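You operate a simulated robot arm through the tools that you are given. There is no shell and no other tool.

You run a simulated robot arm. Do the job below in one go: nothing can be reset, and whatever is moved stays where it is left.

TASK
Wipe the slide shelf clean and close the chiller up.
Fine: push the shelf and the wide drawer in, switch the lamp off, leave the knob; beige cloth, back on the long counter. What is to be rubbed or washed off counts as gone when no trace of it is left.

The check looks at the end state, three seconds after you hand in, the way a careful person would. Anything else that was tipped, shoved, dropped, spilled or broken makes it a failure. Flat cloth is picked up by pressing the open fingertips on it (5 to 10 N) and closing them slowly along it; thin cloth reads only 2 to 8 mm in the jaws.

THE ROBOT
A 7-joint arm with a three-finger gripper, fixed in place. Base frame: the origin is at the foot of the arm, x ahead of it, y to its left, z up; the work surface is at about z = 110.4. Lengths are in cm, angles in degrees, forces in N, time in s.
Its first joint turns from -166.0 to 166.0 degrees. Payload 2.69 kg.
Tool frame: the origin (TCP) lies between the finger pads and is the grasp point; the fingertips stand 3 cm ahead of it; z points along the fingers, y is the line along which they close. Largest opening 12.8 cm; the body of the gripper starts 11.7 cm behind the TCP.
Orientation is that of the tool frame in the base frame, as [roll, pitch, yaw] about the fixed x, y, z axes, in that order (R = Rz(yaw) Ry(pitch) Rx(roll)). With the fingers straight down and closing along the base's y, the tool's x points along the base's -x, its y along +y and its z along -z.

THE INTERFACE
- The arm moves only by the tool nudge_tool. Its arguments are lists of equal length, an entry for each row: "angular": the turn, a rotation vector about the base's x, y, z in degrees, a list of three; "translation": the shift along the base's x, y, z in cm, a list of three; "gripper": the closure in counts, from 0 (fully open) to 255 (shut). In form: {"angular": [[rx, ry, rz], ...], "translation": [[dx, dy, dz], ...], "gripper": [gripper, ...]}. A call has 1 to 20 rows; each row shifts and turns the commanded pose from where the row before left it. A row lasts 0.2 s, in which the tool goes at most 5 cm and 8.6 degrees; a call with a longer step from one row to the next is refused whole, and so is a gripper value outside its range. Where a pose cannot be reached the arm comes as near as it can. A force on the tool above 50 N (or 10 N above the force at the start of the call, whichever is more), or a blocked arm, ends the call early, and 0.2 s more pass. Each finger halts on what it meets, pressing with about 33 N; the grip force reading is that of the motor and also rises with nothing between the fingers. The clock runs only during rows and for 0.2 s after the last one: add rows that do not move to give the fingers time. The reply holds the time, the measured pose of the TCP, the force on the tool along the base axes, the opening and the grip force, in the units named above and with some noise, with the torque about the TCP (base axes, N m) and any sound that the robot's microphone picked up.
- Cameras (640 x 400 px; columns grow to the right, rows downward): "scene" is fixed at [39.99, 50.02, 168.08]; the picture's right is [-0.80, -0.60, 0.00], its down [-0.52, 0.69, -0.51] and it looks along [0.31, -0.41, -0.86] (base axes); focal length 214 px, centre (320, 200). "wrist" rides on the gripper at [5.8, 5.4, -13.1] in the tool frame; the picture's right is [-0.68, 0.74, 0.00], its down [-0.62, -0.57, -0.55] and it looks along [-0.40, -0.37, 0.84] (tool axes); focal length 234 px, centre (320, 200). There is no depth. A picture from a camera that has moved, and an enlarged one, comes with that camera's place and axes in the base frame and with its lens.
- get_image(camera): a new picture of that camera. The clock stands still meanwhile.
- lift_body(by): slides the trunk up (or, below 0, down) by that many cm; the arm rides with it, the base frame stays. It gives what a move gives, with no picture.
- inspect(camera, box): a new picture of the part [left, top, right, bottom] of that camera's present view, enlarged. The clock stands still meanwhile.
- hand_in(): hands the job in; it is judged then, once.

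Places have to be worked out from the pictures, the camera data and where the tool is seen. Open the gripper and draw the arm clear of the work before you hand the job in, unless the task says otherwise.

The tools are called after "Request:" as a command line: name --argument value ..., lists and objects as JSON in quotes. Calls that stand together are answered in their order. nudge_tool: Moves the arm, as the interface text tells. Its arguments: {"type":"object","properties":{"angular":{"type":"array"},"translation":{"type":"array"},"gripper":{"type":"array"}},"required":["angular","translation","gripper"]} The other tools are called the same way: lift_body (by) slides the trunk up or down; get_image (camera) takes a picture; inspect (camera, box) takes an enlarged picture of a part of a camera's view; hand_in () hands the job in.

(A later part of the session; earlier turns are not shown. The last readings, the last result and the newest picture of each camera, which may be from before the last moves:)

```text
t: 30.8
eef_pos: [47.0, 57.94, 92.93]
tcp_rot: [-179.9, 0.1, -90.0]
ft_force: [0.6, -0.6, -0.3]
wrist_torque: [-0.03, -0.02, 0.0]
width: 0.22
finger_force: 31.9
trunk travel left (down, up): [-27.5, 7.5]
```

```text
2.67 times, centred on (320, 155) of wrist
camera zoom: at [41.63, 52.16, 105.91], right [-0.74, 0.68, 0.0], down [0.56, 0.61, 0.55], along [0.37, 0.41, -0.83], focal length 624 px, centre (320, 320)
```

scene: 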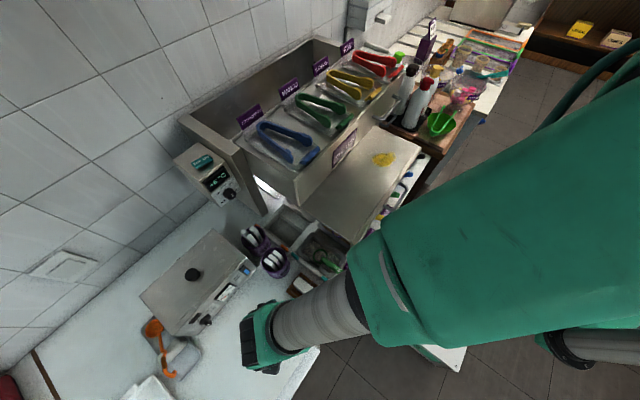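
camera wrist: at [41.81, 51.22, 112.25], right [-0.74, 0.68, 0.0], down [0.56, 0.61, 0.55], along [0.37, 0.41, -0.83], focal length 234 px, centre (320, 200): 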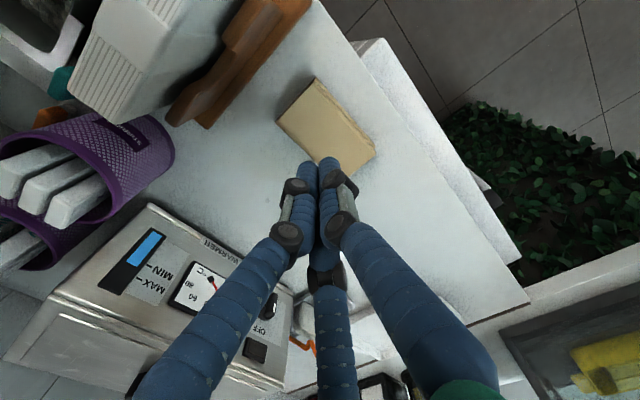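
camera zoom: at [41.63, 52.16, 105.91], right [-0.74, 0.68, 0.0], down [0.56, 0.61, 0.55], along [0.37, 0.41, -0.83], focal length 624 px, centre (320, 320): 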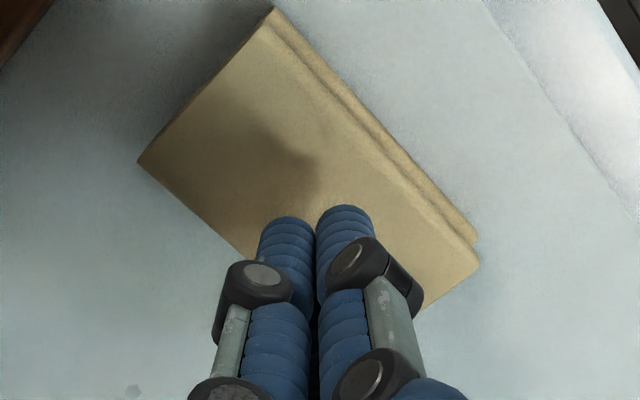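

Nothing was lifted. Modelling the hand as a three-jaw (thumb at −x, two prongs at ±120° on +x side), side grip works if the TCP is offset ≈+1.5 cm in x from the pad centre (47.0, 58.1). I open to 10.6 cm, shift, and lower.

Request:
nudge_tool --angular '[[0, 0, 0], [0, 0, 0], [0, 0, 0], [0, 0, 0], [0, 0, 0], [0, 0, 0], [0, 0, 0]]' --translation '[[0, 0, 1], [0.8, 0.1, 0], [0.7, 0.1, 0], [0, 0, 0], [0, 0, -2], [0, 0, -1], [0, 0, 0]]' --gripper '[44, 44, 44, 44, 44, 44, 44]'

Request:
inspect --camera "wrist" --box '[160, 60, 480, 260]'

```text
t: 32.4
eef_pos: [48.5, 58.21, 90.82]
tcp_rot: [-179.9, 0.2, -90.0]
ft_force: [0.2, 0.1, 0.4]
wrist_torque: [0.03, -0.01, 0.01]
width: 10.6
finger_force: 0.0
trunk travel left (down, up): [-27.5, 7.5]
```

```text
2.00 times, centred on (320, 160) of wrist
camera zoom: at [43.21, 52.31, 103.94], right [-0.74, 0.68, 0.0], down [0.56, 0.61, 0.55], along [0.37, 0.41, -0.83], focal length 468 px, centre (320, 280)
```

zoom: 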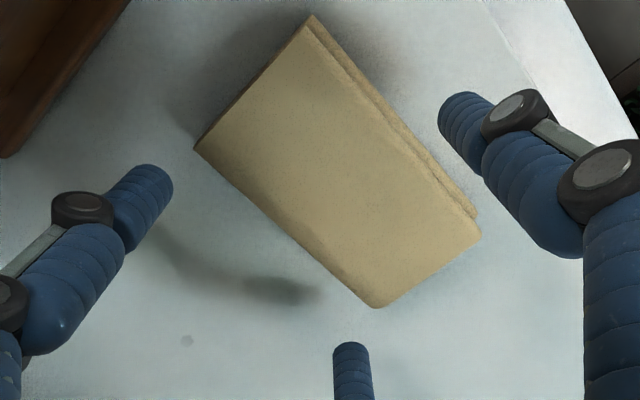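

All three fingers clear the pad. I lower in small steps to the counter.

Request:
nudge_tool --angular '[[0, 0, 0], [0, 0, 0], [0, 0, 0], [0, 0, 0]]' --translation '[[0, 0, -0.3], [0, 0, -0.3], [0, 0, -0.3], [0, 0, 0]]' --gripper '[44, 44, 44, 44]'

Request:
inspect --camera "wrist" --box '[160, 60, 480, 260]'

```text
t: 33.4
eef_pos: [48.55, 58.19, 89.9]
tcp_rot: [-179.9, 0.1, -90.0]
ft_force: [-0.2, -0.1, 0.1]
wrist_torque: [0.03, -0.02, -0.02]
width: 10.61
finger_force: 0.1
trunk travel left (down, up): [-27.5, 7.5]
```

```text
2.00 times, centred on (320, 160) of wrist
camera zoom: at [43.17, 52.31, 103.0], right [-0.74, 0.68, 0.0], down [0.56, 0.61, 0.55], along [0.37, 0.41, -0.83], focal length 468 px, centre (320, 280)
```

zoom: 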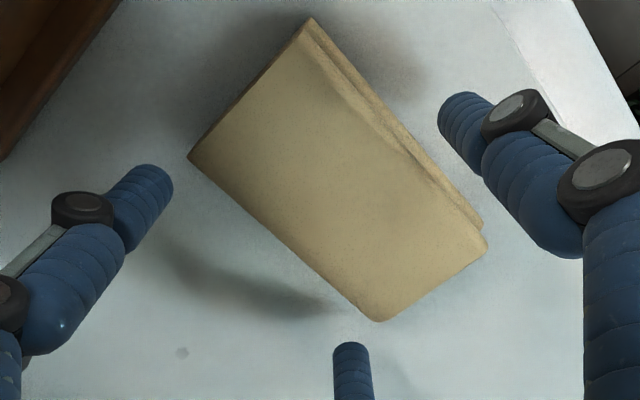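

Free at tips ≈ 86.9, confirming that the earlier contact was prongs on the pad. Continue down.

Request:
nudge_tool --angular '[[0, 0, 0], [0, 0, 0], [0, 0, 0], [0, 0, 0]]' --translation '[[0, 0, -0.2], [0, 0, -0.2], [0, 0, -0.2], [0, 0, 0]]' --gripper '[44, 44, 44, 44]'

```text
t: 34.4
eef_pos: [48.57, 58.09, 89.24]
tcp_rot: [-179.9, 0.1, -90.1]
ft_force: [0.2, 0.2, 0.5]
wrist_torque: [0.02, 0.0, 0.02]
width: 10.57
finger_force: 0.0
trunk travel left (down, up): [-27.5, 7.5]
```

Still free at tips ≈ 86.2; continue.

Request:
nudge_tool --angular '[[0, 0, 0], [0, 0, 0], [0, 0, 0], [0, 0, 0]]' --translation '[[0, 0, -0.2], [0, 0, -0.2], [0, 0, -0.2], [0, 0, 0]]' --gripper '[44, 44, 44, 44]'

Request:
inspect --camera "wrist" --box '[160, 60, 480, 260]'

```text
t: 35.4
eef_pos: [48.48, 58.13, 88.59]
tcp_rot: [-179.8, 0.1, -90.0]
ft_force: [0.3, 0.5, -0.2]
wrist_torque: [0.06, 0.03, 0.03]
width: 10.57
finger_force: 0.0
trunk travel left (down, up): [-27.5, 7.5]
```

```text
2.00 times, centred on (320, 160) of wrist
camera zoom: at [43.17, 52.33, 101.77], right [-0.74, 0.68, 0.0], down [0.56, 0.61, 0.55], along [0.37, 0.41, -0.83], focal length 468 px, centre (320, 280)
```

zoom: 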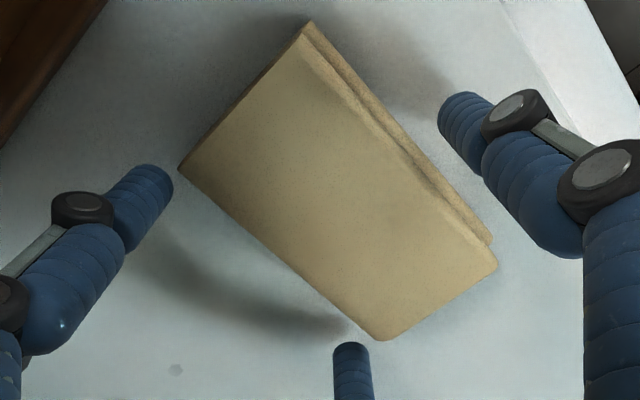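

Tips ≈ 85.6, pad is at least 2 cm thick, and clearances remain. A few more steps down.

Request:
nudge_tool --angular '[[0, 0, 0], [0, 0, 0], [0, 0, 0], [0, 0, 0]]' --translation '[[0, 0, -0.2], [0, 0, -0.2], [0, 0, -0.2], [0, 0, 0]]' --gripper '[44, 44, 44, 44]'

```text
t: 36.4
eef_pos: [48.47, 58.11, 88.12]
tcp_rot: [-179.9, 0.0, -90.0]
ft_force: [1.1, 0.7, 1.2]
wrist_torque: [0.02, 0.0, -0.01]
width: 10.57
finger_force: 0.0
trunk travel left (down, up): [-27.5, 7.5]
```

Probably just at the counter (tips ≈ 85.1). I rise 0.2 and close slowly around the pad.

Request:
nudge_tool --angular '[[0, 0, 0], [0, 0, 0], [0, 0, 0], [0, 0, 0], [0, 0, 0], [0, 0, 0], [0, 0, 0], [0, 0, 0], [0, 0, 0], [0, 0, 0], [0, 0, 0]]' --translation '[[0, 0, 0.25], [0, 0, 0], [0, 0, 0], [0, 0, 0], [0, 0, 0], [0, 0, 0], [0, 0, 0], [0, 0, 0], [0, 0, 0], [0, 0, 0], [0, 0, 0]]' --gripper '[44, 52, 60, 68, 76, 84, 92, 100, 108, 116, 116]'

Request:
inspect --camera "wrist" --box '[160, 60, 480, 260]'

```text
t: 38.8
eef_pos: [48.34, 58.26, 88.31]
tcp_rot: [-179.9, 0.2, -90.0]
ft_force: [-0.9, 1.3, 5.5]
wrist_torque: [0.01, 0.23, -0.1]
width: 8.57
finger_force: 33.2
trunk travel left (down, up): [-27.5, 7.5]
```

```text
2.00 times, centred on (320, 160) of wrist
camera zoom: at [43.17, 52.34, 101.51], right [-0.74, 0.68, 0.0], down [0.56, 0.61, 0.55], along [0.37, 0.41, -0.83], focal length 468 px, centre (320, 280)
```

zoom: 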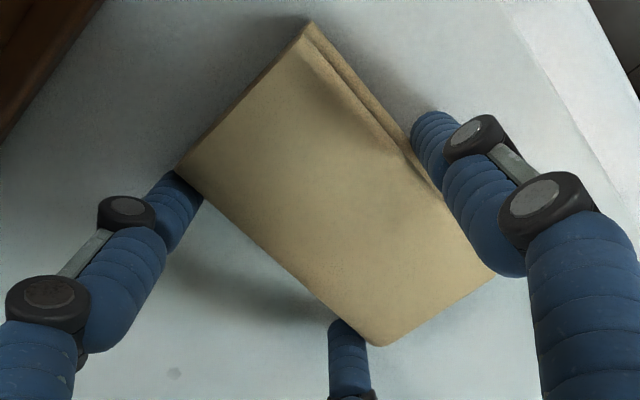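

Gripped: width 8.57 with full grip force, as predicted. I tighten the command a little and lift 3 cm to check.

Request:
nudge_tool --angular '[[0, 0, 0], [0, 0, 0], [0, 0, 0], [0, 0, 0], [0, 0, 0], [0, 0, 0]]' --translation '[[0, 0, 0], [0, 0, 0], [0, 0, 0.5], [0, 0, 1], [0, 0, 1.5], [0, 0, 0]]' --gripper '[130, 140, 140, 140, 140, 140]'

Request:
get_image --camera "wrist"

```text
t: 40.2
eef_pos: [48.49, 58.03, 91.41]
tcp_rot: [-179.9, 0.1, -89.9]
ft_force: [-0.2, 0.0, 0.3]
wrist_torque: [0.01, 0.02, -0.01]
width: 8.56
finger_force: 33.4
trunk travel left (down, up): [-27.5, 7.5]
```

```text
taken
camera wrist: at [43.21, 52.25, 104.51], right [-0.74, 0.68, 0.0], down [0.56, 0.61, 0.55], along [0.37, 0.41, -0.83], focal length 234 px, centre (320, 200)
```

wrist: 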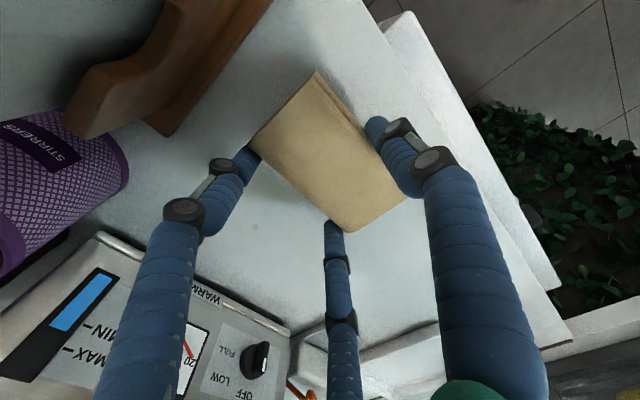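

The pad travels with the fingers: cloth is held. I raise to z≈126 and carry it over toward the stain at about x 49.5–55.8, y −9…0.

Request:
nudge_tool --angular '[[0, 0, 0], [0, 0, 0], [0, 0, 0], [0, 0, 0], [0, 0, 0], [0, 0, 0], [0, 0, 0], [0, 0, 0], [0, 0, 0], [0, 0, 0], [0, 0, 0], [0, 0, 0]]' --translation '[[0, 0, 2], [0, 0, 3], [0, 0, 3.5], [0, 0, 3.5], [0, 0, 3.5], [0, 0, 3.5], [0, 0, 3.5], [0, 0, 3.5], [0, 0, 3.5], [0, 0, 3.5], [0, 0, 2], [0, 0, 0]]' --gripper '[140, 140, 140, 140, 140, 140, 140, 140, 140, 140, 140, 140]'

Request:
nudge_tool --angular '[[0, 0, 0], [0, 0, 0], [0, 0, 0], [0, 0, 0], [0, 0, 0], [0, 0, 0], [0, 0, 0], [0, 0, 0], [0, 0, 0], [0, 0, 0], [0, 0, 0], [0, 0, 0], [0, 0, 0], [0, 0, 0], [0, 0, 0], [0, 0, 0], [0, 0, 0], [0, 0, 0], [0, 0, 0], [0, 0, 0]]' --translation '[[0, -2, 0], [0, -3, 0], [0, -3.5, 0], [0, -3.5, 0], [0, -3.5, 0], [0, -3.5, 0], [0, -3.5, 0], [0, -3.5, 0], [0, -3.5, 0], [0, -3.5, 0], [0.5, -3.5, 0], [0.5, -3.5, 0], [0.5, -3.5, 0], [0.5, -3.5, 0], [0.5, -3.5, 0], [0.5, -3.5, 0], [0.5, -3.5, 0], [0.5, -3.5, 0], [0.5, -2, 0], [0, 0, 0]]' --gripper '[140, 140, 140, 140, 140, 140, 140, 140, 140, 140, 140, 140, 140, 140, 140, 140, 140, 140, 140, 140]'

Request:
get_image --camera "wrist"

Request:
get_image --camera "scene"

```text
t: 42.8
eef_pos: [48.49, 58.21, 126.32]
tcp_rot: [-179.9, 0.1, -89.9]
ft_force: [-0.8, 1.1, -1.1]
wrist_torque: [-0.01, 0.01, 0.01]
width: 8.56
finger_force: 32.7
trunk travel left (down, up): [-27.5, 7.5]
```

```text
t: 47.0
eef_pos: [52.94, -4.97, 126.47]
tcp_rot: [-179.9, 0.0, -89.9]
ft_force: [0.1, 0.3, -0.1]
wrist_torque: [0.02, -0.03, 0.0]
width: 8.55
finger_force: 33.2
trunk travel left (down, up): [-27.5, 7.5]
```

```text
taken
camera wrist: at [47.62, -10.7, 139.53], right [-0.74, 0.68, 0.0], down [0.56, 0.61, 0.55], along [0.37, 0.41, -0.83], focal length 234 px, centre (320, 200)
```

wrist: 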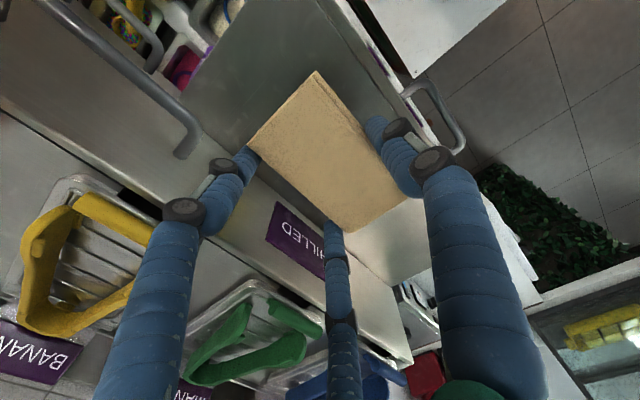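

```text
taken
```

scene: 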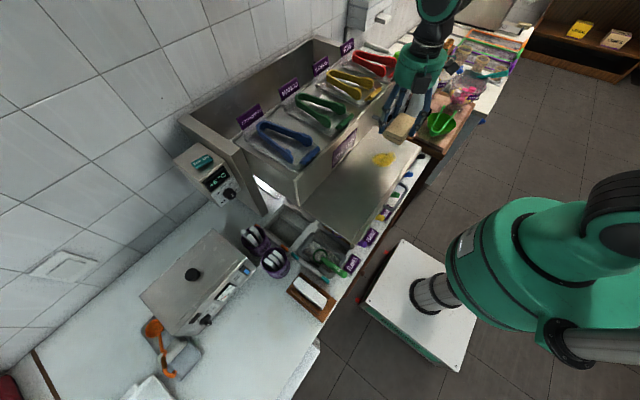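

The cloth hangs squarely in the hand above the shelf. I lower to about 2 cm above the shelf and look from the scene camera.

Request:
nudge_tool --angular '[[0, 0, 0], [0, 0, 0], [0, 0, 0], [0, 0, 0], [0, 0, 0]]' --translation '[[0, 0, -2.5], [0, 0, -3], [0, 0, -2.5], [0, 0, -1.5], [0, 0, 0]]' --gripper '[140, 140, 140, 140, 140]'

Request:
inspect --camera "scene" --box '[300, 80, 460, 180]'

Request:
get_image --camera "wrist"

```text
t: 48.2
eef_pos: [53.05, -4.8, 116.88]
tcp_rot: [-179.9, 0.0, -90.1]
ft_force: [0.2, 0.0, -0.6]
wrist_torque: [-0.02, 0.02, 0.0]
width: 8.58
finger_force: 33.2
trunk travel left (down, up): [-27.5, 7.5]
```

```text
4.00 times, centred on (380, 130) of scene
camera zoom: at [39.99, 50.02, 168.08], right [-0.8, -0.6, 0.0], down [-0.52, 0.69, -0.51], along [0.31, -0.41, -0.86], focal length 858 px, centre (80, 480)
```

zoom: 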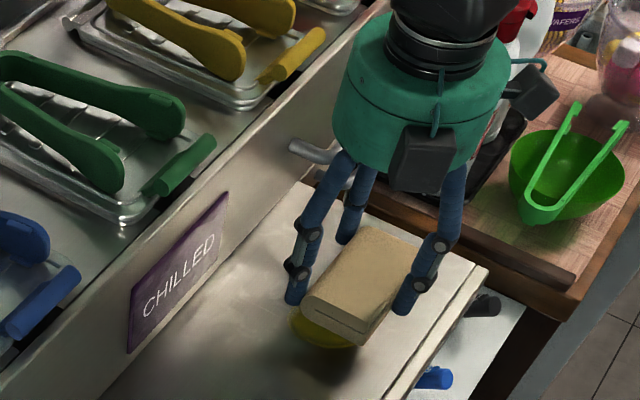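

```text
taken
camera wrist: at [47.73, -10.64, 130.0], right [-0.74, 0.68, 0.0], down [0.56, 0.61, 0.55], along [0.37, 0.41, -0.83], focal length 234 px, centre (320, 200)
```

wrist: 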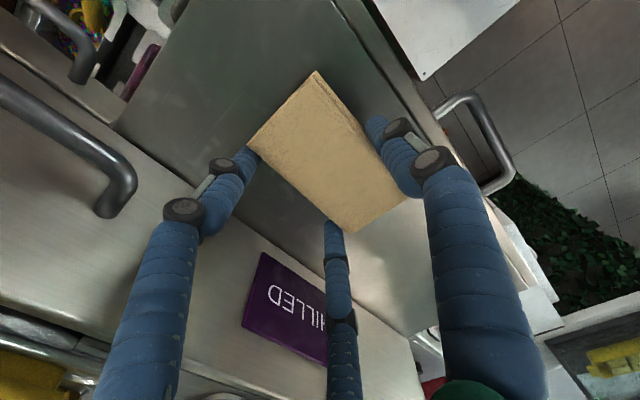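

The pad is right above the stain, clear of the drawer panel and its handle. I lower in small steps until it presses on the shelf.

Request:
nudge_tool --angular '[[0, 0, 0], [0, 0, 0], [0, 0, 0], [0, 0, 0], [0, 0, 0]]' --translation '[[0, 0, -0.7], [0, 0, -0.5], [0, 0, -0.3], [0, 0, -0.3], [0, 0, 0]]' --gripper '[140, 140, 140, 140, 140]'

Request:
inspect --camera "scene" --box '[300, 80, 460, 180]'

```text
t: 49.4
eef_pos: [52.91, -4.81, 115.05]
tcp_rot: [-179.9, 0.2, -89.9]
ft_force: [0.7, 0.2, -0.1]
wrist_torque: [0.0, 0.0, -0.03]
width: 8.56
finger_force: 32.7
trunk travel left (down, up): [-27.5, 7.5]
```

```text
4.00 times, centred on (380, 130) of scene
camera zoom: at [39.99, 50.02, 168.08], right [-0.8, -0.6, 0.0], down [-0.52, 0.69, -0.51], along [0.31, -0.41, -0.86], focal length 858 px, centre (80, 480)
```

zoom: 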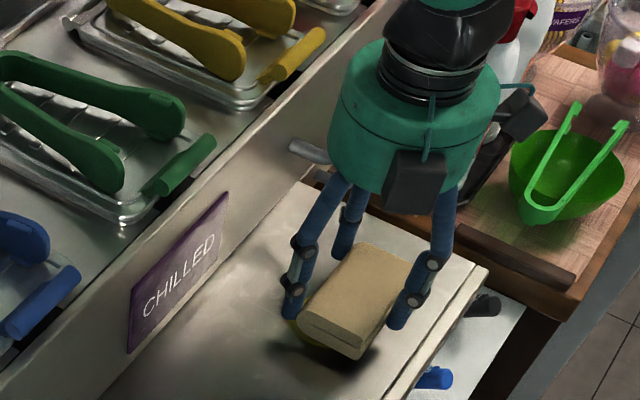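

Still free at TCP 115.05; a bit lower.

Request:
nudge_tool --angular '[[0, 0, 0], [0, 0, 0], [0, 0, 0], [0, 0, 0]]' --translation '[[0, 0, -0.3], [0, 0, -0.3], [0, 0, -0.3], [0, 0, 0]]' --gripper '[140, 140, 140, 140]'

```text
t: 50.4
eef_pos: [52.94, -4.88, 114.18]
tcp_rot: [-179.9, 0.1, -90.0]
ft_force: [0.5, 0.6, -0.6]
wrist_torque: [0.0, -0.02, -0.04]
width: 8.55
finger_force: 33.2
trunk travel left (down, up): [-27.5, 7.5]
```

Free at 114.18; continue with smaller steps.

Request:
nudge_tool --angular '[[0, 0, 0], [0, 0, 0], [0, 0, 0], [0, 0, 0]]' --translation '[[0, 0, -0.2], [0, 0, -0.2], [0, 0, -0.2], [0, 0, 0]]' --gripper '[140, 140, 140, 140]'

Request:
inspect --camera "scene" --box '[340, 110, 436, 170]'

```text
t: 51.4
eef_pos: [52.83, -4.94, 113.74]
tcp_rot: [-179.6, 0.0, -90.0]
ft_force: [-2.1, -0.7, 31.2]
wrist_torque: [0.08, 1.06, 0.02]
width: 8.55
finger_force: 33.3
trunk travel left (down, up): [-27.5, 7.5]
```

```text
6.67 times, centred on (388, 140) of scene
camera zoom: at [39.99, 50.02, 168.08], right [-0.8, -0.6, 0.0], down [-0.52, 0.69, -0.51], along [0.31, -0.41, -0.86], focal length 1430 px, centre (-133, 600)
```

zoom: 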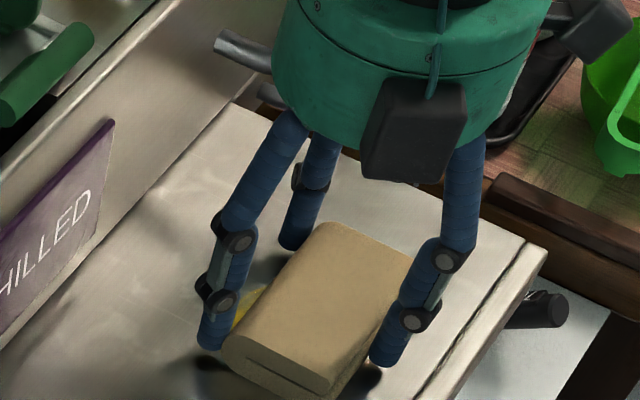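

Contact at TCP ≈113.8 (shelf z ≈ 110.5) with 31 N. I ease to about 10–15 N and rub along y (so the shelf isn't dragged) several times.

Request:
nudge_tool --angular '[[0, 0, 0], [0, 0, 0], [0, 0, 0], [0, 0, 0], [0, 0, 0], [0, 0, 0], [0, 0, 0], [0, 0, 0], [0, 0, 0], [0, 0, 0], [0, 0, 0], [0, 0, 0], [0, 0, 0], [0, 0, 0], [0, 0, 0], [0, 0, 0], [0, 0, 0]]' --translation '[[0, 0, 0.13], [0, 1, 0], [0, 1, 0], [0, 1, 0], [0, 1, 0], [0, -1, 0], [0, -1, 0], [0, -1, 0], [0, -1, 0], [0, -1, 0], [0, -1, 0], [0, -1, 0], [0, 1, 0], [0, 1, 0], [0, 1, 0], [0, 0, 0], [0, 0, 0]]' --gripper '[140, 140, 140, 140, 140, 140, 140, 140, 140, 140, 140, 140, 140, 140, 140, 140, 140]'

Request:
inspect --camera "scene" --box '[340, 110, 436, 170]'

```text
t: 55.0
eef_pos: [52.95, -4.9, 113.69]
tcp_rot: [-179.9, 0.1, -89.9]
ft_force: [0.2, -2.0, 16.3]
wrist_torque: [-0.17, 0.18, 0.01]
width: 8.58
finger_force: 33.4
trunk travel left (down, up): [-27.5, 7.5]
```

```text
6.67 times, centred on (388, 140) of scene
camera zoom: at [39.99, 50.02, 168.08], right [-0.8, -0.6, 0.0], down [-0.52, 0.69, -0.51], along [0.31, -0.41, -0.86], focal length 1430 px, centre (-133, 600)
```

zoom: 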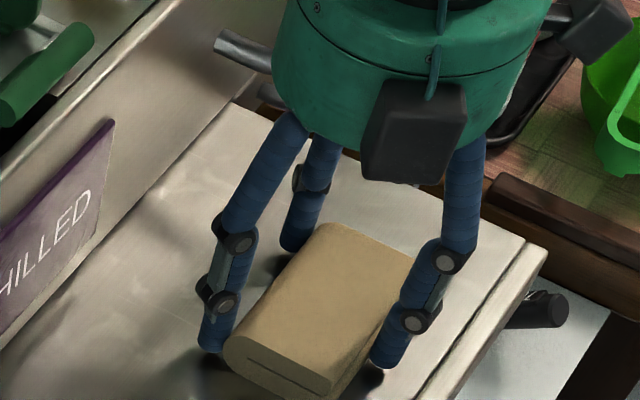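

The visible yellow beside the pad has vanished. I lift, shift +2 cm in x, rub again along y, and then look.

Request:
nudge_tool --angular '[[0, 0, 0], [0, 0, 0], [0, 0, 0], [0, 0, 0], [0, 0, 0], [0, 0, 0], [0, 0, 0], [0, 0, 0], [0, 0, 0], [0, 0, 0], [0, 0, 0], [0, 0, 0], [0, 0, 0], [0, 0, 0], [0, 0, 0], [0, 0, 0], [0, 0, 0], [0, 0, 0]]' --translation '[[0, 0, 0.6], [1, 0, 0], [0.8, 0, 0], [0, 0, -0.58], [0, 1, 0], [0, 1, 0], [0, 1, 0], [0, 1, 0], [0, -1, 0], [0, -1, 0], [0, -1, 0], [0, -1, 0], [0, -1, 0], [0, -1, 0], [0, -1, 0], [0, 1, 0], [0, 1, 0], [0, 1, 0]]' --gripper '[140, 140, 140, 140, 140, 140, 140, 140, 140, 140, 140, 140, 140, 140, 140, 140, 140, 140]'

Request:
nudge_tool --angular '[[0, 0, 0], [0, 0, 0], [0, 0, 0], [0, 0, 0], [0, 0, 0], [0, 0, 0], [0, 0, 0], [0, 0, 0], [0, 0, 0], [0, 0, 0], [0, 0, 0], [0, 0, 0], [0, 0, 0], [0, 0, 0], [0, 0, 0], [0, 0, 0], [0, 0, 0], [0, 0, 0], [0, 0, 0]]' --translation '[[0, 0, 0.6], [-1.2, 0, 0], [-1.2, 0, 0], [-1.2, 0, 0], [0, 0, -0.58], [0, 1, 0], [0, 1, 0], [0, 1, 0], [0, 1, 0], [0, -1, 0], [0, -1, 0], [0, -1, 0], [0, -1, 0], [0, -1, 0], [0, -1, 0], [0, -1, 0], [0, 1, 0], [0, 1, 0], [0, 1, 0]]' --gripper '[140, 140, 140, 140, 140, 140, 140, 140, 140, 140, 140, 140, 140, 140, 140, 140, 140, 140, 140]'

Request:
nudge_tool --angular '[[0, 0, 0], [0, 0, 0], [0, 0, 0], [0, 0, 0], [0, 0, 0], [0, 0, 0]]' --translation '[[0, 0, 1], [0, 0, 3], [0, 4, 3], [0, 5, 3], [0, 5, 3], [0, 0, 0]]' --gripper '[140, 140, 140, 140, 140, 140]'

Request:
get_image --camera "wrist"

Request:
get_image --camera "scene"

```text
t: 58.8
eef_pos: [54.64, -4.83, 113.78]
tcp_rot: [-179.8, 0.1, -90.0]
ft_force: [-0.1, -2.4, 8.0]
wrist_torque: [-0.18, 0.18, 0.11]
width: 8.55
finger_force: 32.9
trunk travel left (down, up): [-27.5, 7.5]
```

```text
t: 62.8
eef_pos: [51.11, -5.01, 113.77]
tcp_rot: [-179.8, 0.0, -90.0]
ft_force: [0.1, -0.3, -0.4]
wrist_torque: [0.01, -0.01, 0.03]
width: 8.58
finger_force: 33.1
trunk travel left (down, up): [-27.5, 7.5]
```

```text
refused: row 4 steps farther than a row can; nothing moved
```

```text
taken
camera wrist: at [45.8, -10.69, 126.84], right [-0.74, 0.68, 0.0], down [0.56, 0.61, 0.55], along [0.37, 0.41, -0.83], focal length 234 px, centre (320, 200)
```

wrist: 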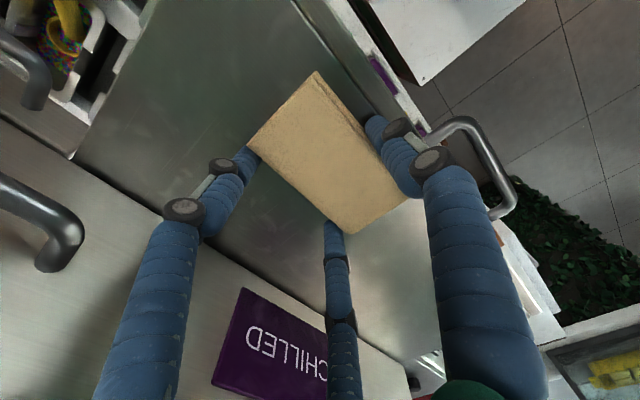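

```text
taken
```

scene: 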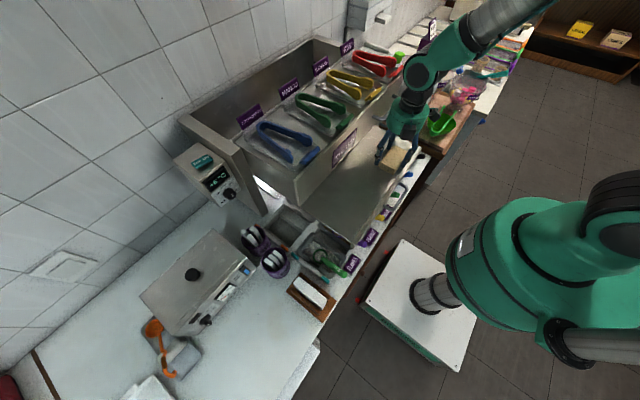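

Second pass pressed 8 N, third ended with no pressure. I lift away toward +y and inspect the shelf.

Request:
nudge_tool --angular '[[0, 0, 0], [0, 0, 0], [0, 0, 0], [0, 0, 0], [0, 0, 0], [0, 0, 0], [0, 0, 0]]' --translation '[[0, 0, 1], [0, 0, 3], [0, 3, 3], [0, 4, 2], [0, 4, 2], [0, 4, 0], [0, 0, 0]]' --gripper '[140, 140, 140, 140, 140, 140, 140]'

Request:
inspect --camera "scene" --box '[300, 110, 460, 210]'

Request:
get_image --camera "wrist"

```text
t: 64.4
eef_pos: [51.39, 10.25, 124.87]
tcp_rot: [-180.0, 0.0, -90.0]
ft_force: [-0.1, -0.3, -0.3]
wrist_torque: [-0.07, 0.02, -0.01]
width: 8.57
finger_force: 33.4
trunk travel left (down, up): [-27.5, 7.5]
```

```text
4.00 times, centred on (380, 160) of scene
camera zoom: at [39.99, 50.02, 168.08], right [-0.8, -0.6, 0.0], down [-0.52, 0.69, -0.51], along [0.31, -0.41, -0.86], focal length 858 px, centre (80, 360)
```

zoom: 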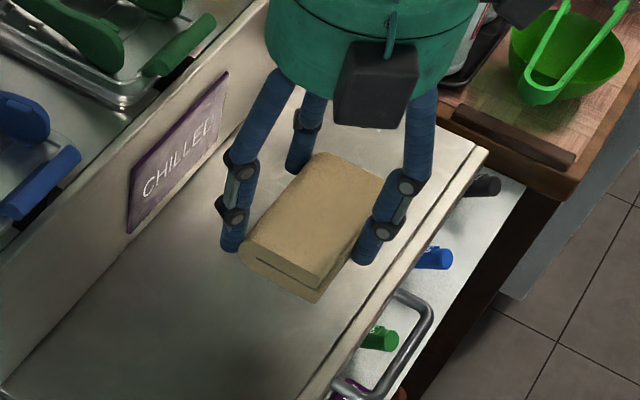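

```text
taken
camera wrist: at [45.94, 4.43, 137.87], right [-0.74, 0.68, 0.0], down [0.56, 0.61, 0.55], along [0.37, 0.41, -0.83], focal length 234 px, centre (320, 200)
```

wrist: 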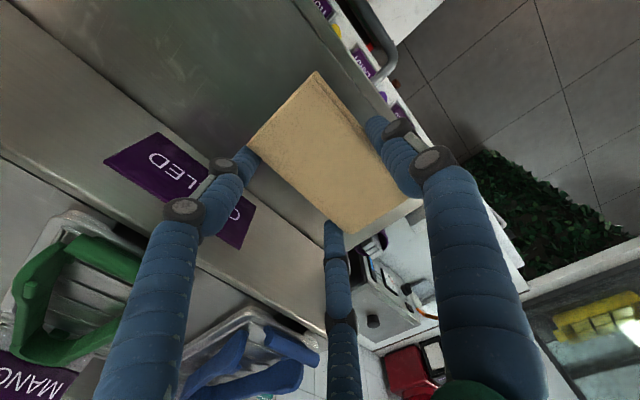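

The hand still hides part of the area. I move further toward +y and up for a clear look.

Request:
nudge_tool --angular '[[0, 0, 0], [0, 0, 0], [0, 0, 0], [0, 0, 0], [0, 0, 0], [0, 0, 0], [0, 0, 0]]' --translation '[[-1, 3, 2], [-1, 3, 2], [-1, 4, 2], [-1, 4, 2], [0, 4, 1], [0, 4, 0], [0, 0, 0]]' --gripper '[140, 140, 140, 140, 140, 140, 140]'

Request:
inspect --camera "scene" --box '[300, 110, 460, 210]'

Request:
get_image --camera "scene"

Request:
get_image --camera "wrist"

```text
t: 66.0
eef_pos: [47.28, 32.16, 133.76]
tcp_rot: [-179.9, 0.1, -90.0]
ft_force: [0.2, 0.7, -0.4]
wrist_torque: [-0.02, -0.03, 0.01]
width: 8.56
finger_force: 32.9
trunk travel left (down, up): [-27.5, 7.5]
```

```text
4.00 times, centred on (380, 160) of scene
camera zoom: at [39.99, 50.02, 168.08], right [-0.8, -0.6, 0.0], down [-0.52, 0.69, -0.51], along [0.31, -0.41, -0.86], focal length 858 px, centre (80, 360)
```

zoom: 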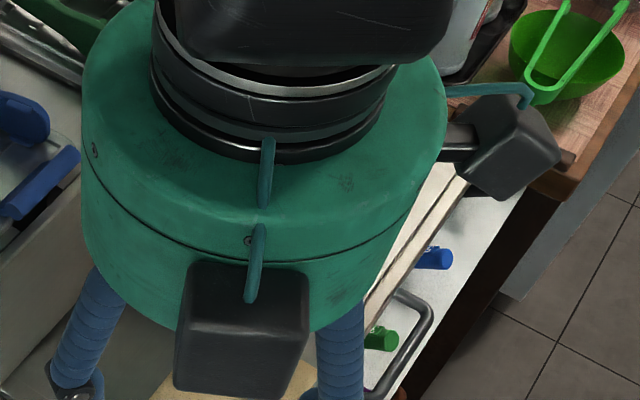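

```text
taken
```

scene: 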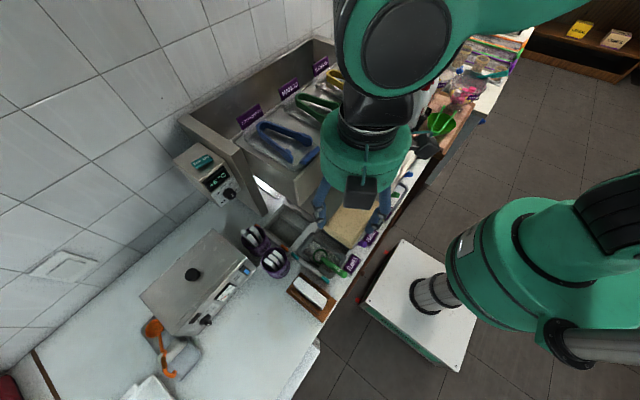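

```text
taken
camera wrist: at [41.87, 26.36, 146.93], right [-0.74, 0.68, 0.0], down [0.56, 0.61, 0.55], along [0.37, 0.41, -0.83], focal length 234 px, centre (320, 200)
```

wrist: 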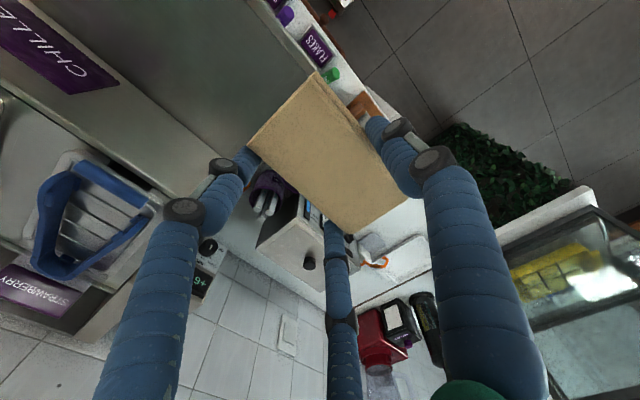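

I'll carry on to over the counter (y≈58), where the scene camera had a free view of the stain area.

Request:
nudge_tool --angular '[[0, 0, 0], [0, 0, 0], [0, 0, 0], [0, 0, 0], [0, 0, 0], [0, 0, 0], [0, 0, 0], [0, 0, 0], [0, 0, 0], [0, 0, 0], [0, 0, 0], [0, 0, 0], [0, 0, 0]]' --translation '[[0, 3, 0], [0, 4, 0], [0, 4, 0], [0, 4, 0], [0, 4, 0], [0, 4, 0], [0.5, 3, -3], [0.5, 0, -4], [0, 0, -4], [0, 0, -4], [0, 0, -4], [0, 0, -3], [0, 0, 0]]' --gripper '[140, 140, 140, 140, 140, 140, 140, 140, 140, 140, 140, 140, 140]'

Request:
inspect --camera "scene" --box '[300, 110, 460, 210]'

Request:
inspect --camera "scene" --box '[352, 130, 416, 170]'

Request:
get_image --camera "wrist"

```text
t: 68.8
eef_pos: [48.23, 58.21, 111.57]
tcp_rot: [-179.9, 0.1, -90.0]
ft_force: [-0.1, -0.7, -0.1]
wrist_torque: [-0.01, 0.01, -0.03]
width: 8.57
finger_force: 33.5
trunk travel left (down, up): [-27.5, 7.5]
```

```text
4.00 times, centred on (380, 160) of scene
camera zoom: at [39.99, 50.02, 168.08], right [-0.8, -0.6, 0.0], down [-0.52, 0.69, -0.51], along [0.31, -0.41, -0.86], focal length 858 px, centre (80, 360)
```

zoom: 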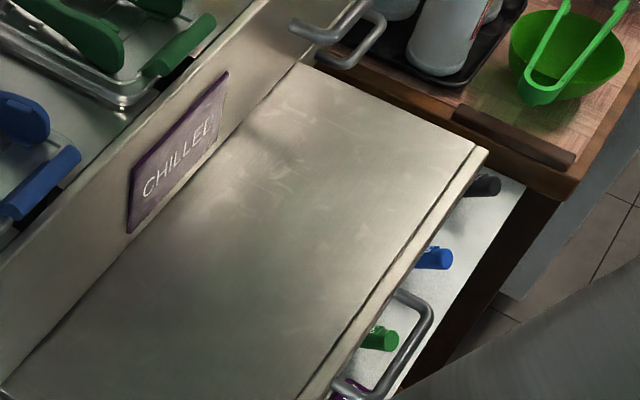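

```text
10.00 times, centred on (384, 150) of scene
camera zoom: at [39.99, 50.02, 168.08], right [-0.8, -0.6, 0.0], down [-0.52, 0.69, -0.51], along [0.31, -0.41, -0.86], focal length 2145 px, centre (-320, 700)
```

zoom: 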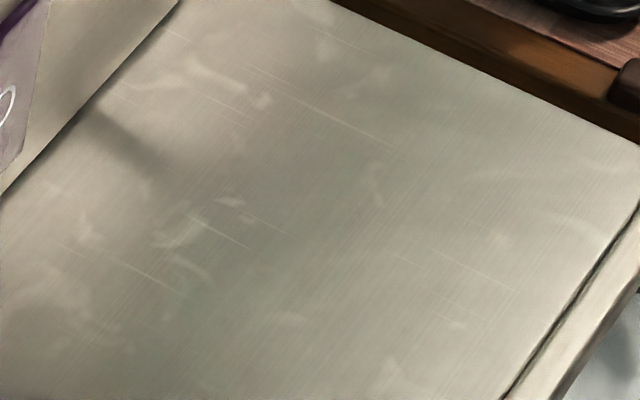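

```text
taken
camera wrist: at [42.92, 52.34, 124.77], right [-0.74, 0.68, 0.0], down [0.56, 0.61, 0.55], along [0.37, 0.41, -0.83], focal length 234 px, centre (320, 200)
```

wrist: 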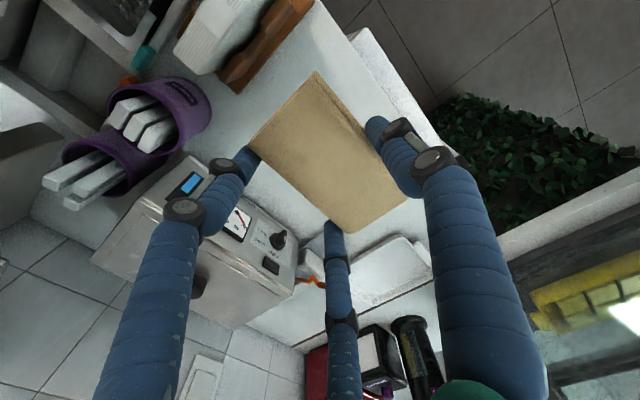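

The stain is gone in the enlarged view; only the brushed-metal scuffs that were there before remain. I lower the cloth back onto the long counter at its old place.

Request:
nudge_tool --angular '[[0, 0, 0], [0, 0, 0], [0, 0, 0], [0, 0, 0], [0, 0, 0], [0, 0, 0], [0, 0, 0], [0, 0, 0], [0, 0, 0], [0, 0, 0], [0, 0, 0]]' --translation '[[0, 0, -3], [0, 0, -3], [0, 0, -3], [0, 0, -3], [0, 0, -3], [0, 0, -3], [0, 0, -2], [0, 0, -1], [0, 0, -1], [0, 0, -0.5], [0, 0, 0]]' --gripper '[140, 140, 140, 140, 140, 140, 140, 140, 140, 140, 140]'

```text
t: 71.2
eef_pos: [48.14, 58.08, 89.13]
tcp_rot: [-179.9, 0.1, -89.9]
ft_force: [-0.4, -0.1, -0.4]
wrist_torque: [0.0, -0.01, -0.02]
width: 8.55
finger_force: 32.8
trunk travel left (down, up): [-27.5, 7.5]
```

Not touching yet; I lower the last bit gently.

Request:
nudge_tool --angular '[[0, 0, 0], [0, 0, 0], [0, 0, 0], [0, 0, 0]]' --translation '[[0, 0, -0.3], [0, 0, -0.3], [0, 0, -0.15], [0, 0, 0]]' --gripper '[140, 140, 140, 140]'

```text
t: 72.2
eef_pos: [48.11, 58.06, 88.45]
tcp_rot: [180.0, 0.1, -90.0]
ft_force: [0.8, -0.3, -1.1]
wrist_torque: [0.0, -0.01, 0.0]
width: 8.56
finger_force: 33.1
trunk travel left (down, up): [-27.5, 7.5]
```

At release height (within ~2 mm). I lower 1.5 mm more, open the fingers and lift straight up.

Request:
nudge_tool --angular '[[0, 0, 0], [0, 0, 0], [0, 0, 0], [0, 0, 0], [0, 0, 0], [0, 0, 0], [0, 0, 0], [0, 0, 0], [0, 0, 0], [0, 0, 0], [0, 0, 0], [0, 0, 0]]' --translation '[[0, 0, -0.15], [0, 0, 0], [0, 0, 0], [0, 0, 0], [0, 0, 0], [0, 0, 0.3], [0, 0, 1], [0, 0, 2], [0, 0, 3], [0, 0, 3], [0, 0, 3], [0, 0, 0]]' --gripper '[140, 100, 70, 44, 44, 44, 44, 44, 44, 44, 44, 44]'

Request:
get_image --camera "wrist"

```text
t: 74.8
eef_pos: [48.23, 58.14, 100.48]
tcp_rot: [-180.0, 0.1, -90.0]
ft_force: [0.2, 0.1, 0.0]
wrist_torque: [0.04, -0.01, 0.0]
width: 10.61
finger_force: 0.0
trunk travel left (down, up): [-27.5, 7.5]
```

```text
taken
camera wrist: at [42.83, 52.34, 113.74], right [-0.74, 0.68, 0.0], down [0.56, 0.61, 0.55], along [0.37, 0.41, -0.83], focal length 234 px, centre (320, 200)
```

wrist: 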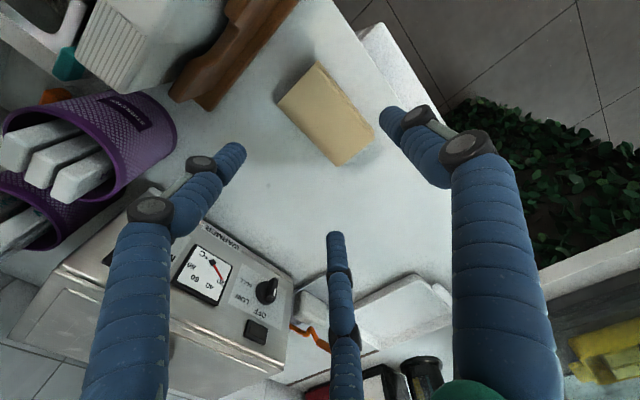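

The cloth lies flat on the counter again. Next the lamp switch: I close the fingers, rise, and move toward the control box (estimated rocker near (91, 38, 121)) to view it.

Request:
nudge_tool --angular '[[0, 0, 0], [0, 0, 0], [0, 0, 0], [0, 0, 0], [0, 0, 0], [0, 0, 0], [0, 0, 0], [0, 0, 0], [0, 0, 0], [0, 0, 0], [0, 0, 0], [0, 0, 0], [0, 0, 0], [0, 0, 0], [0, 0, 0], [0, 0, 0], [0, 0, 0]]' --translation '[[0, 0, 4], [0, 0, 4], [0, 0, 4], [0, 0, 4], [0, 0, 4], [0, 0, 4], [0, 0, 4], [0, 0, 4], [0, 0, 4], [0, 0, 4], [3, -3, 0], [3, -3, 0], [3, -3, 0], [3, -3, 0], [3, -3, 0], [3, 0, 0], [0, 0, 0]]' --gripper '[44, 44, 44, 255, 255, 255, 255, 255, 255, 255, 255, 255, 255, 255, 255, 255, 255]'

Request:
get_image --camera "wrist"

Request:
get_image --camera "scene"

```text
t: 78.4
eef_pos: [66.38, 43.12, 140.56]
tcp_rot: [-180.0, 0.1, -90.0]
ft_force: [-0.3, 0.8, -0.5]
wrist_torque: [0.01, 0.02, 0.04]
width: 0.24
finger_force: 31.5
trunk travel left (down, up): [-27.5, 7.5]
```

```text
taken
camera wrist: at [60.96, 37.3, 153.75], right [-0.74, 0.68, 0.0], down [0.56, 0.61, 0.55], along [0.37, 0.41, -0.83], focal length 234 px, centre (320, 200)
```

wrist: 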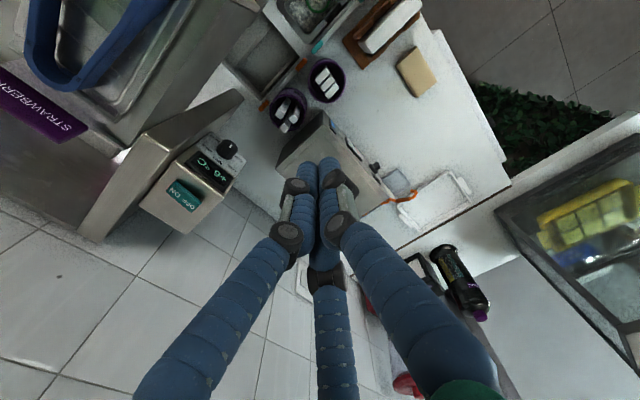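

```text
taken
```

scene: 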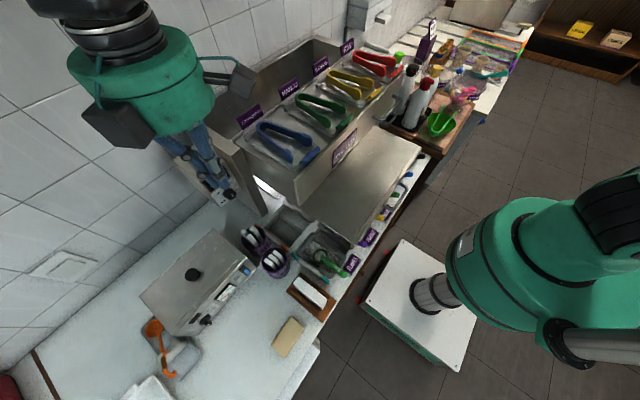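

Request:
inspect --camera "wrist" --box '[140, 130, 268, 210]'

```text
5.00 times, centred on (204, 170) of wrist
camera zoom: at [60.96, 37.3, 153.75], right [-0.74, 0.68, 0.0], down [0.56, 0.61, 0.55], along [0.37, 0.41, -0.83], focal length 1171 px, centre (900, 350)
```

zoom: 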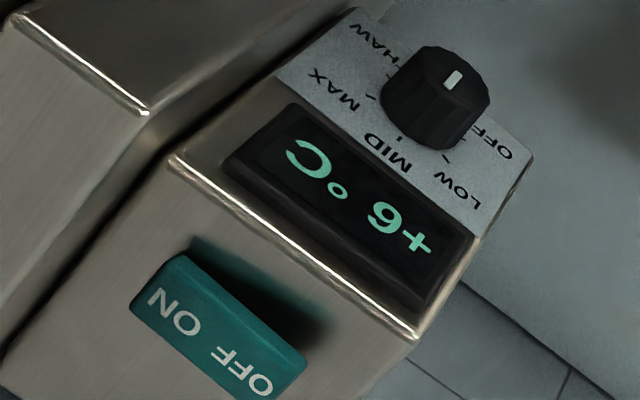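

The shadow and triangulated heights show the OFF end raised (≈(90.8, 39.6, 122.3)) and the ON end pressed, so the lamp is on. I tilt the closed fingers outward 28° for reach and move above the OFF end.

Request:
nudge_tool --angular '[[2.8, -6.4, 0], [2.8, -6.4, 0], [2.8, -6.4, 0], [2.8, -6.4, 0], [0, 0, 0], [0, 0, 0], [0, 0, 0], [0, 0, 0], [0, 0, 0], [0, 0, 0], [0, 0, 0], [0, 0, 0], [0, 0, 0]]' --translation '[[0, 0, 0], [0, 0, 0], [0, 0, 0], [0, 0, 0], [3, -0.5, 0], [3, -0.5, 0], [3, -0.5, 0], [3, -0.5, 0], [3, -0.5, -1], [3, -0.5, -2], [3, -0.5, -2], [2.7, -0.4, -2], [0, 0, 0]]' --gripper '[255, 255, 255, 255, 255, 255, 255, 255, 255, 255, 255, 255, 255]'

Request:
get_image --camera "wrist"

Request:
inspect --camera "scene" --box '[140, 100, 300, 200]'

```text
t: 81.2
eef_pos: [89.88, 39.3, 133.55]
tcp_rot: [-154.0, 10.8, -87.4]
ft_force: [-0.1, -0.8, 0.0]
wrist_torque: [-0.03, 0.05, 0.05]
width: 0.21
finger_force: 31.6
trunk travel left (down, up): [-27.5, 7.5]
```

```text
taken
camera wrist: at [79.82, 31.36, 141.7], right [-0.69, 0.7, -0.19], down [0.25, 0.48, 0.84], along [0.68, 0.54, -0.5], focal length 234 px, centre (320, 200)
```

wrist: 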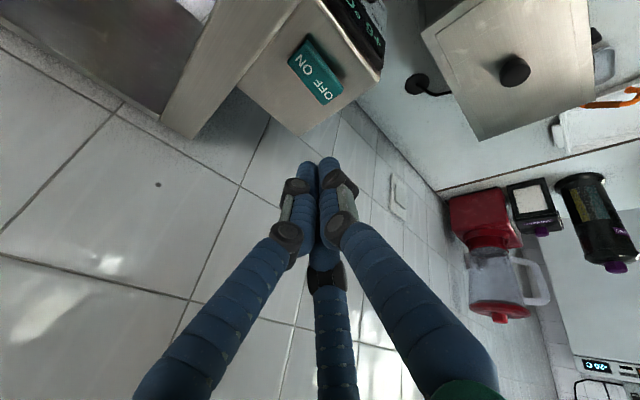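

```text
4.00 times, centred on (220, 150) of scene
camera zoom: at [39.99, 50.02, 168.08], right [-0.8, -0.6, 0.0], down [-0.52, 0.69, -0.51], along [0.31, -0.41, -0.86], focal length 858 px, centre (720, 400)
```

zoom: 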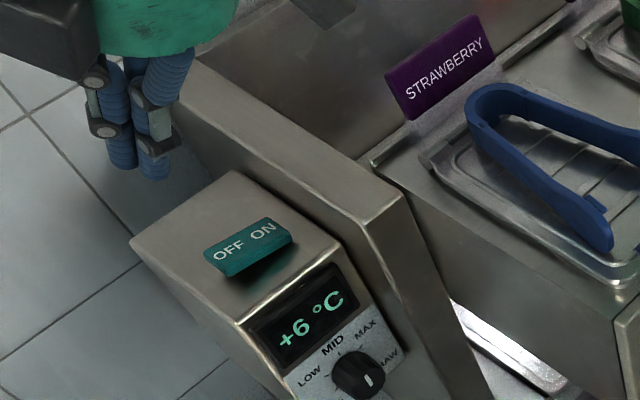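

The tip position matches the projection. I zoom into the switch from this view to refine its location.

Request:
inspect --camera "wrist" --box '[240, 10, 400, 110]'

Request:
inspect --camera "scene" --box '[180, 145, 244, 185]'

```text
4.00 times, centred on (320, 60) of wrist
camera zoom: at [79.82, 31.36, 141.7], right [-0.69, 0.7, -0.19], down [0.25, 0.48, 0.84], along [0.68, 0.54, -0.5], focal length 937 px, centre (320, 760)
```

zoom: 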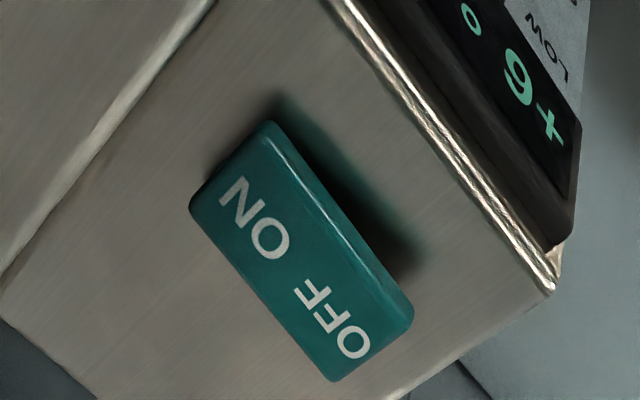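

```text
10.00 times, centred on (212, 165) of scene
camera zoom: at [39.99, 50.02, 168.08], right [-0.8, -0.6, 0.0], down [-0.52, 0.69, -0.51], along [0.31, -0.41, -0.86], focal length 2145 px, centre (1400, 550)
```

zoom: 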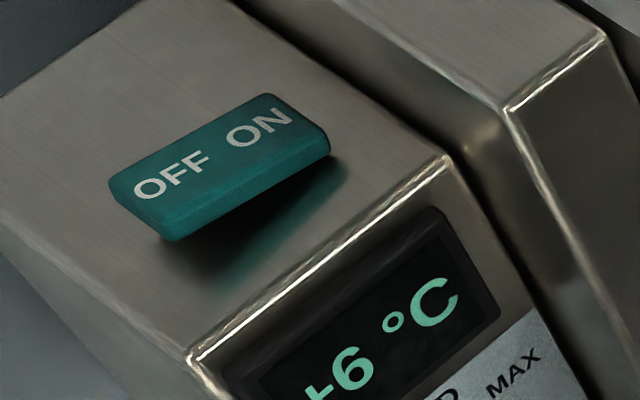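

Refined: the OFF end's surface is at about (92.4, 39.5, 121.2). I shift +1.5 cm in x and lower to just above it.

Request:
nudge_tool --angular '[[0, 0, 0], [0, 0, 0], [0, 0, 0], [0, 0, 0], [0, 0, 0]]' --translation '[[1.5, -0.2, -1], [0, 0, -2], [0, 0, -2.5], [0, 0, -2.5], [0, 0, 0]]' --gripper '[255, 255, 255, 255, 255]'

Request:
get_image --camera "wrist"

Request:
inspect --camera "scene" --box '[160, 120, 288, 200]'

```text
t: 82.4
eef_pos: [91.47, 39.05, 125.53]
tcp_rot: [-154.0, 10.9, -87.4]
ft_force: [0.2, 0.8, 0.6]
wrist_torque: [-0.02, 0.02, 0.03]
width: 0.2
finger_force: 31.9
trunk travel left (down, up): [-27.5, 7.5]
```

```text
taken
camera wrist: at [81.29, 31.11, 133.75], right [-0.69, 0.7, -0.19], down [0.25, 0.48, 0.84], along [0.68, 0.54, -0.5], focal length 234 px, centre (320, 200)
```

wrist: 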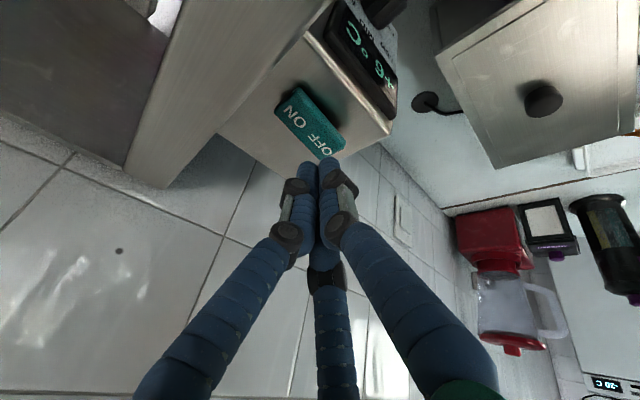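

```text
5.00 times, centred on (224, 160) of scene
camera zoom: at [39.99, 50.02, 168.08], right [-0.8, -0.6, 0.0], down [-0.52, 0.69, -0.51], along [0.31, -0.41, -0.86], focal length 1072 px, centre (800, 400)
```

zoom: 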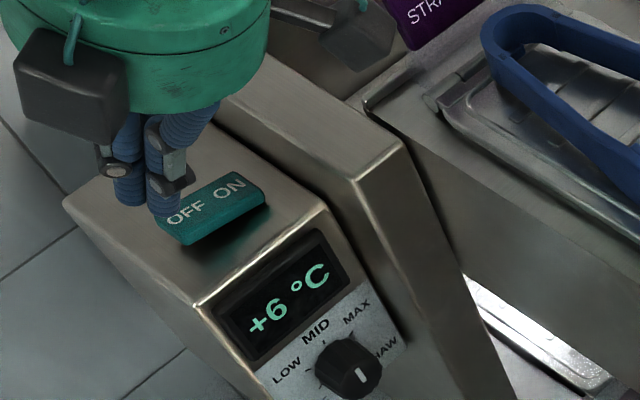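

The tips are over the outer OFF edge; I shift slightly (−0.4, −0.6) so they land squarely on the OFF half, and then press down in small steps.

Request:
nudge_tool --angular '[[0, 0, 0], [0, 0, 0], [0, 0, 0], [0, 0, 0]]' --translation '[[-0.4, -0.5, 0], [0, 0, -0.5], [0, 0, -0.5], [0, 0, 0]]' --gripper '[255, 255, 255, 255]'

Request:
inspect --camera "scene" --box '[160, 120, 288, 200]'

```text
t: 83.4
eef_pos: [91.02, 38.48, 124.59]
tcp_rot: [-153.8, 10.8, -87.4]
ft_force: [0.1, 0.8, -0.7]
wrist_torque: [-0.02, -0.03, 0.0]
width: 0.21
finger_force: 31.4
trunk travel left (down, up): [-27.5, 7.5]
```

```text
5.00 times, centred on (224, 160) of scene
camera zoom: at [39.99, 50.02, 168.08], right [-0.8, -0.6, 0.0], down [-0.52, 0.69, -0.51], along [0.31, -0.41, -0.86], focal length 1072 px, centre (800, 400)
```

zoom: 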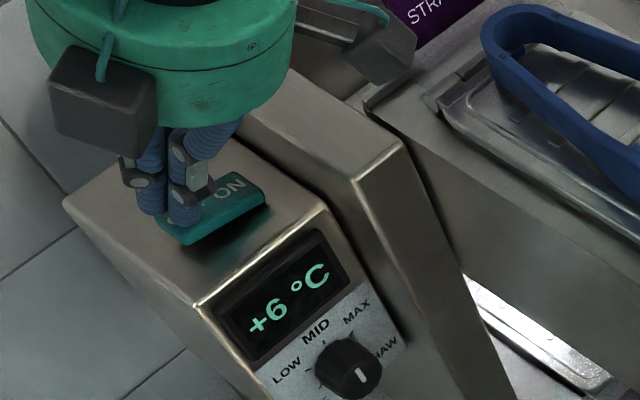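

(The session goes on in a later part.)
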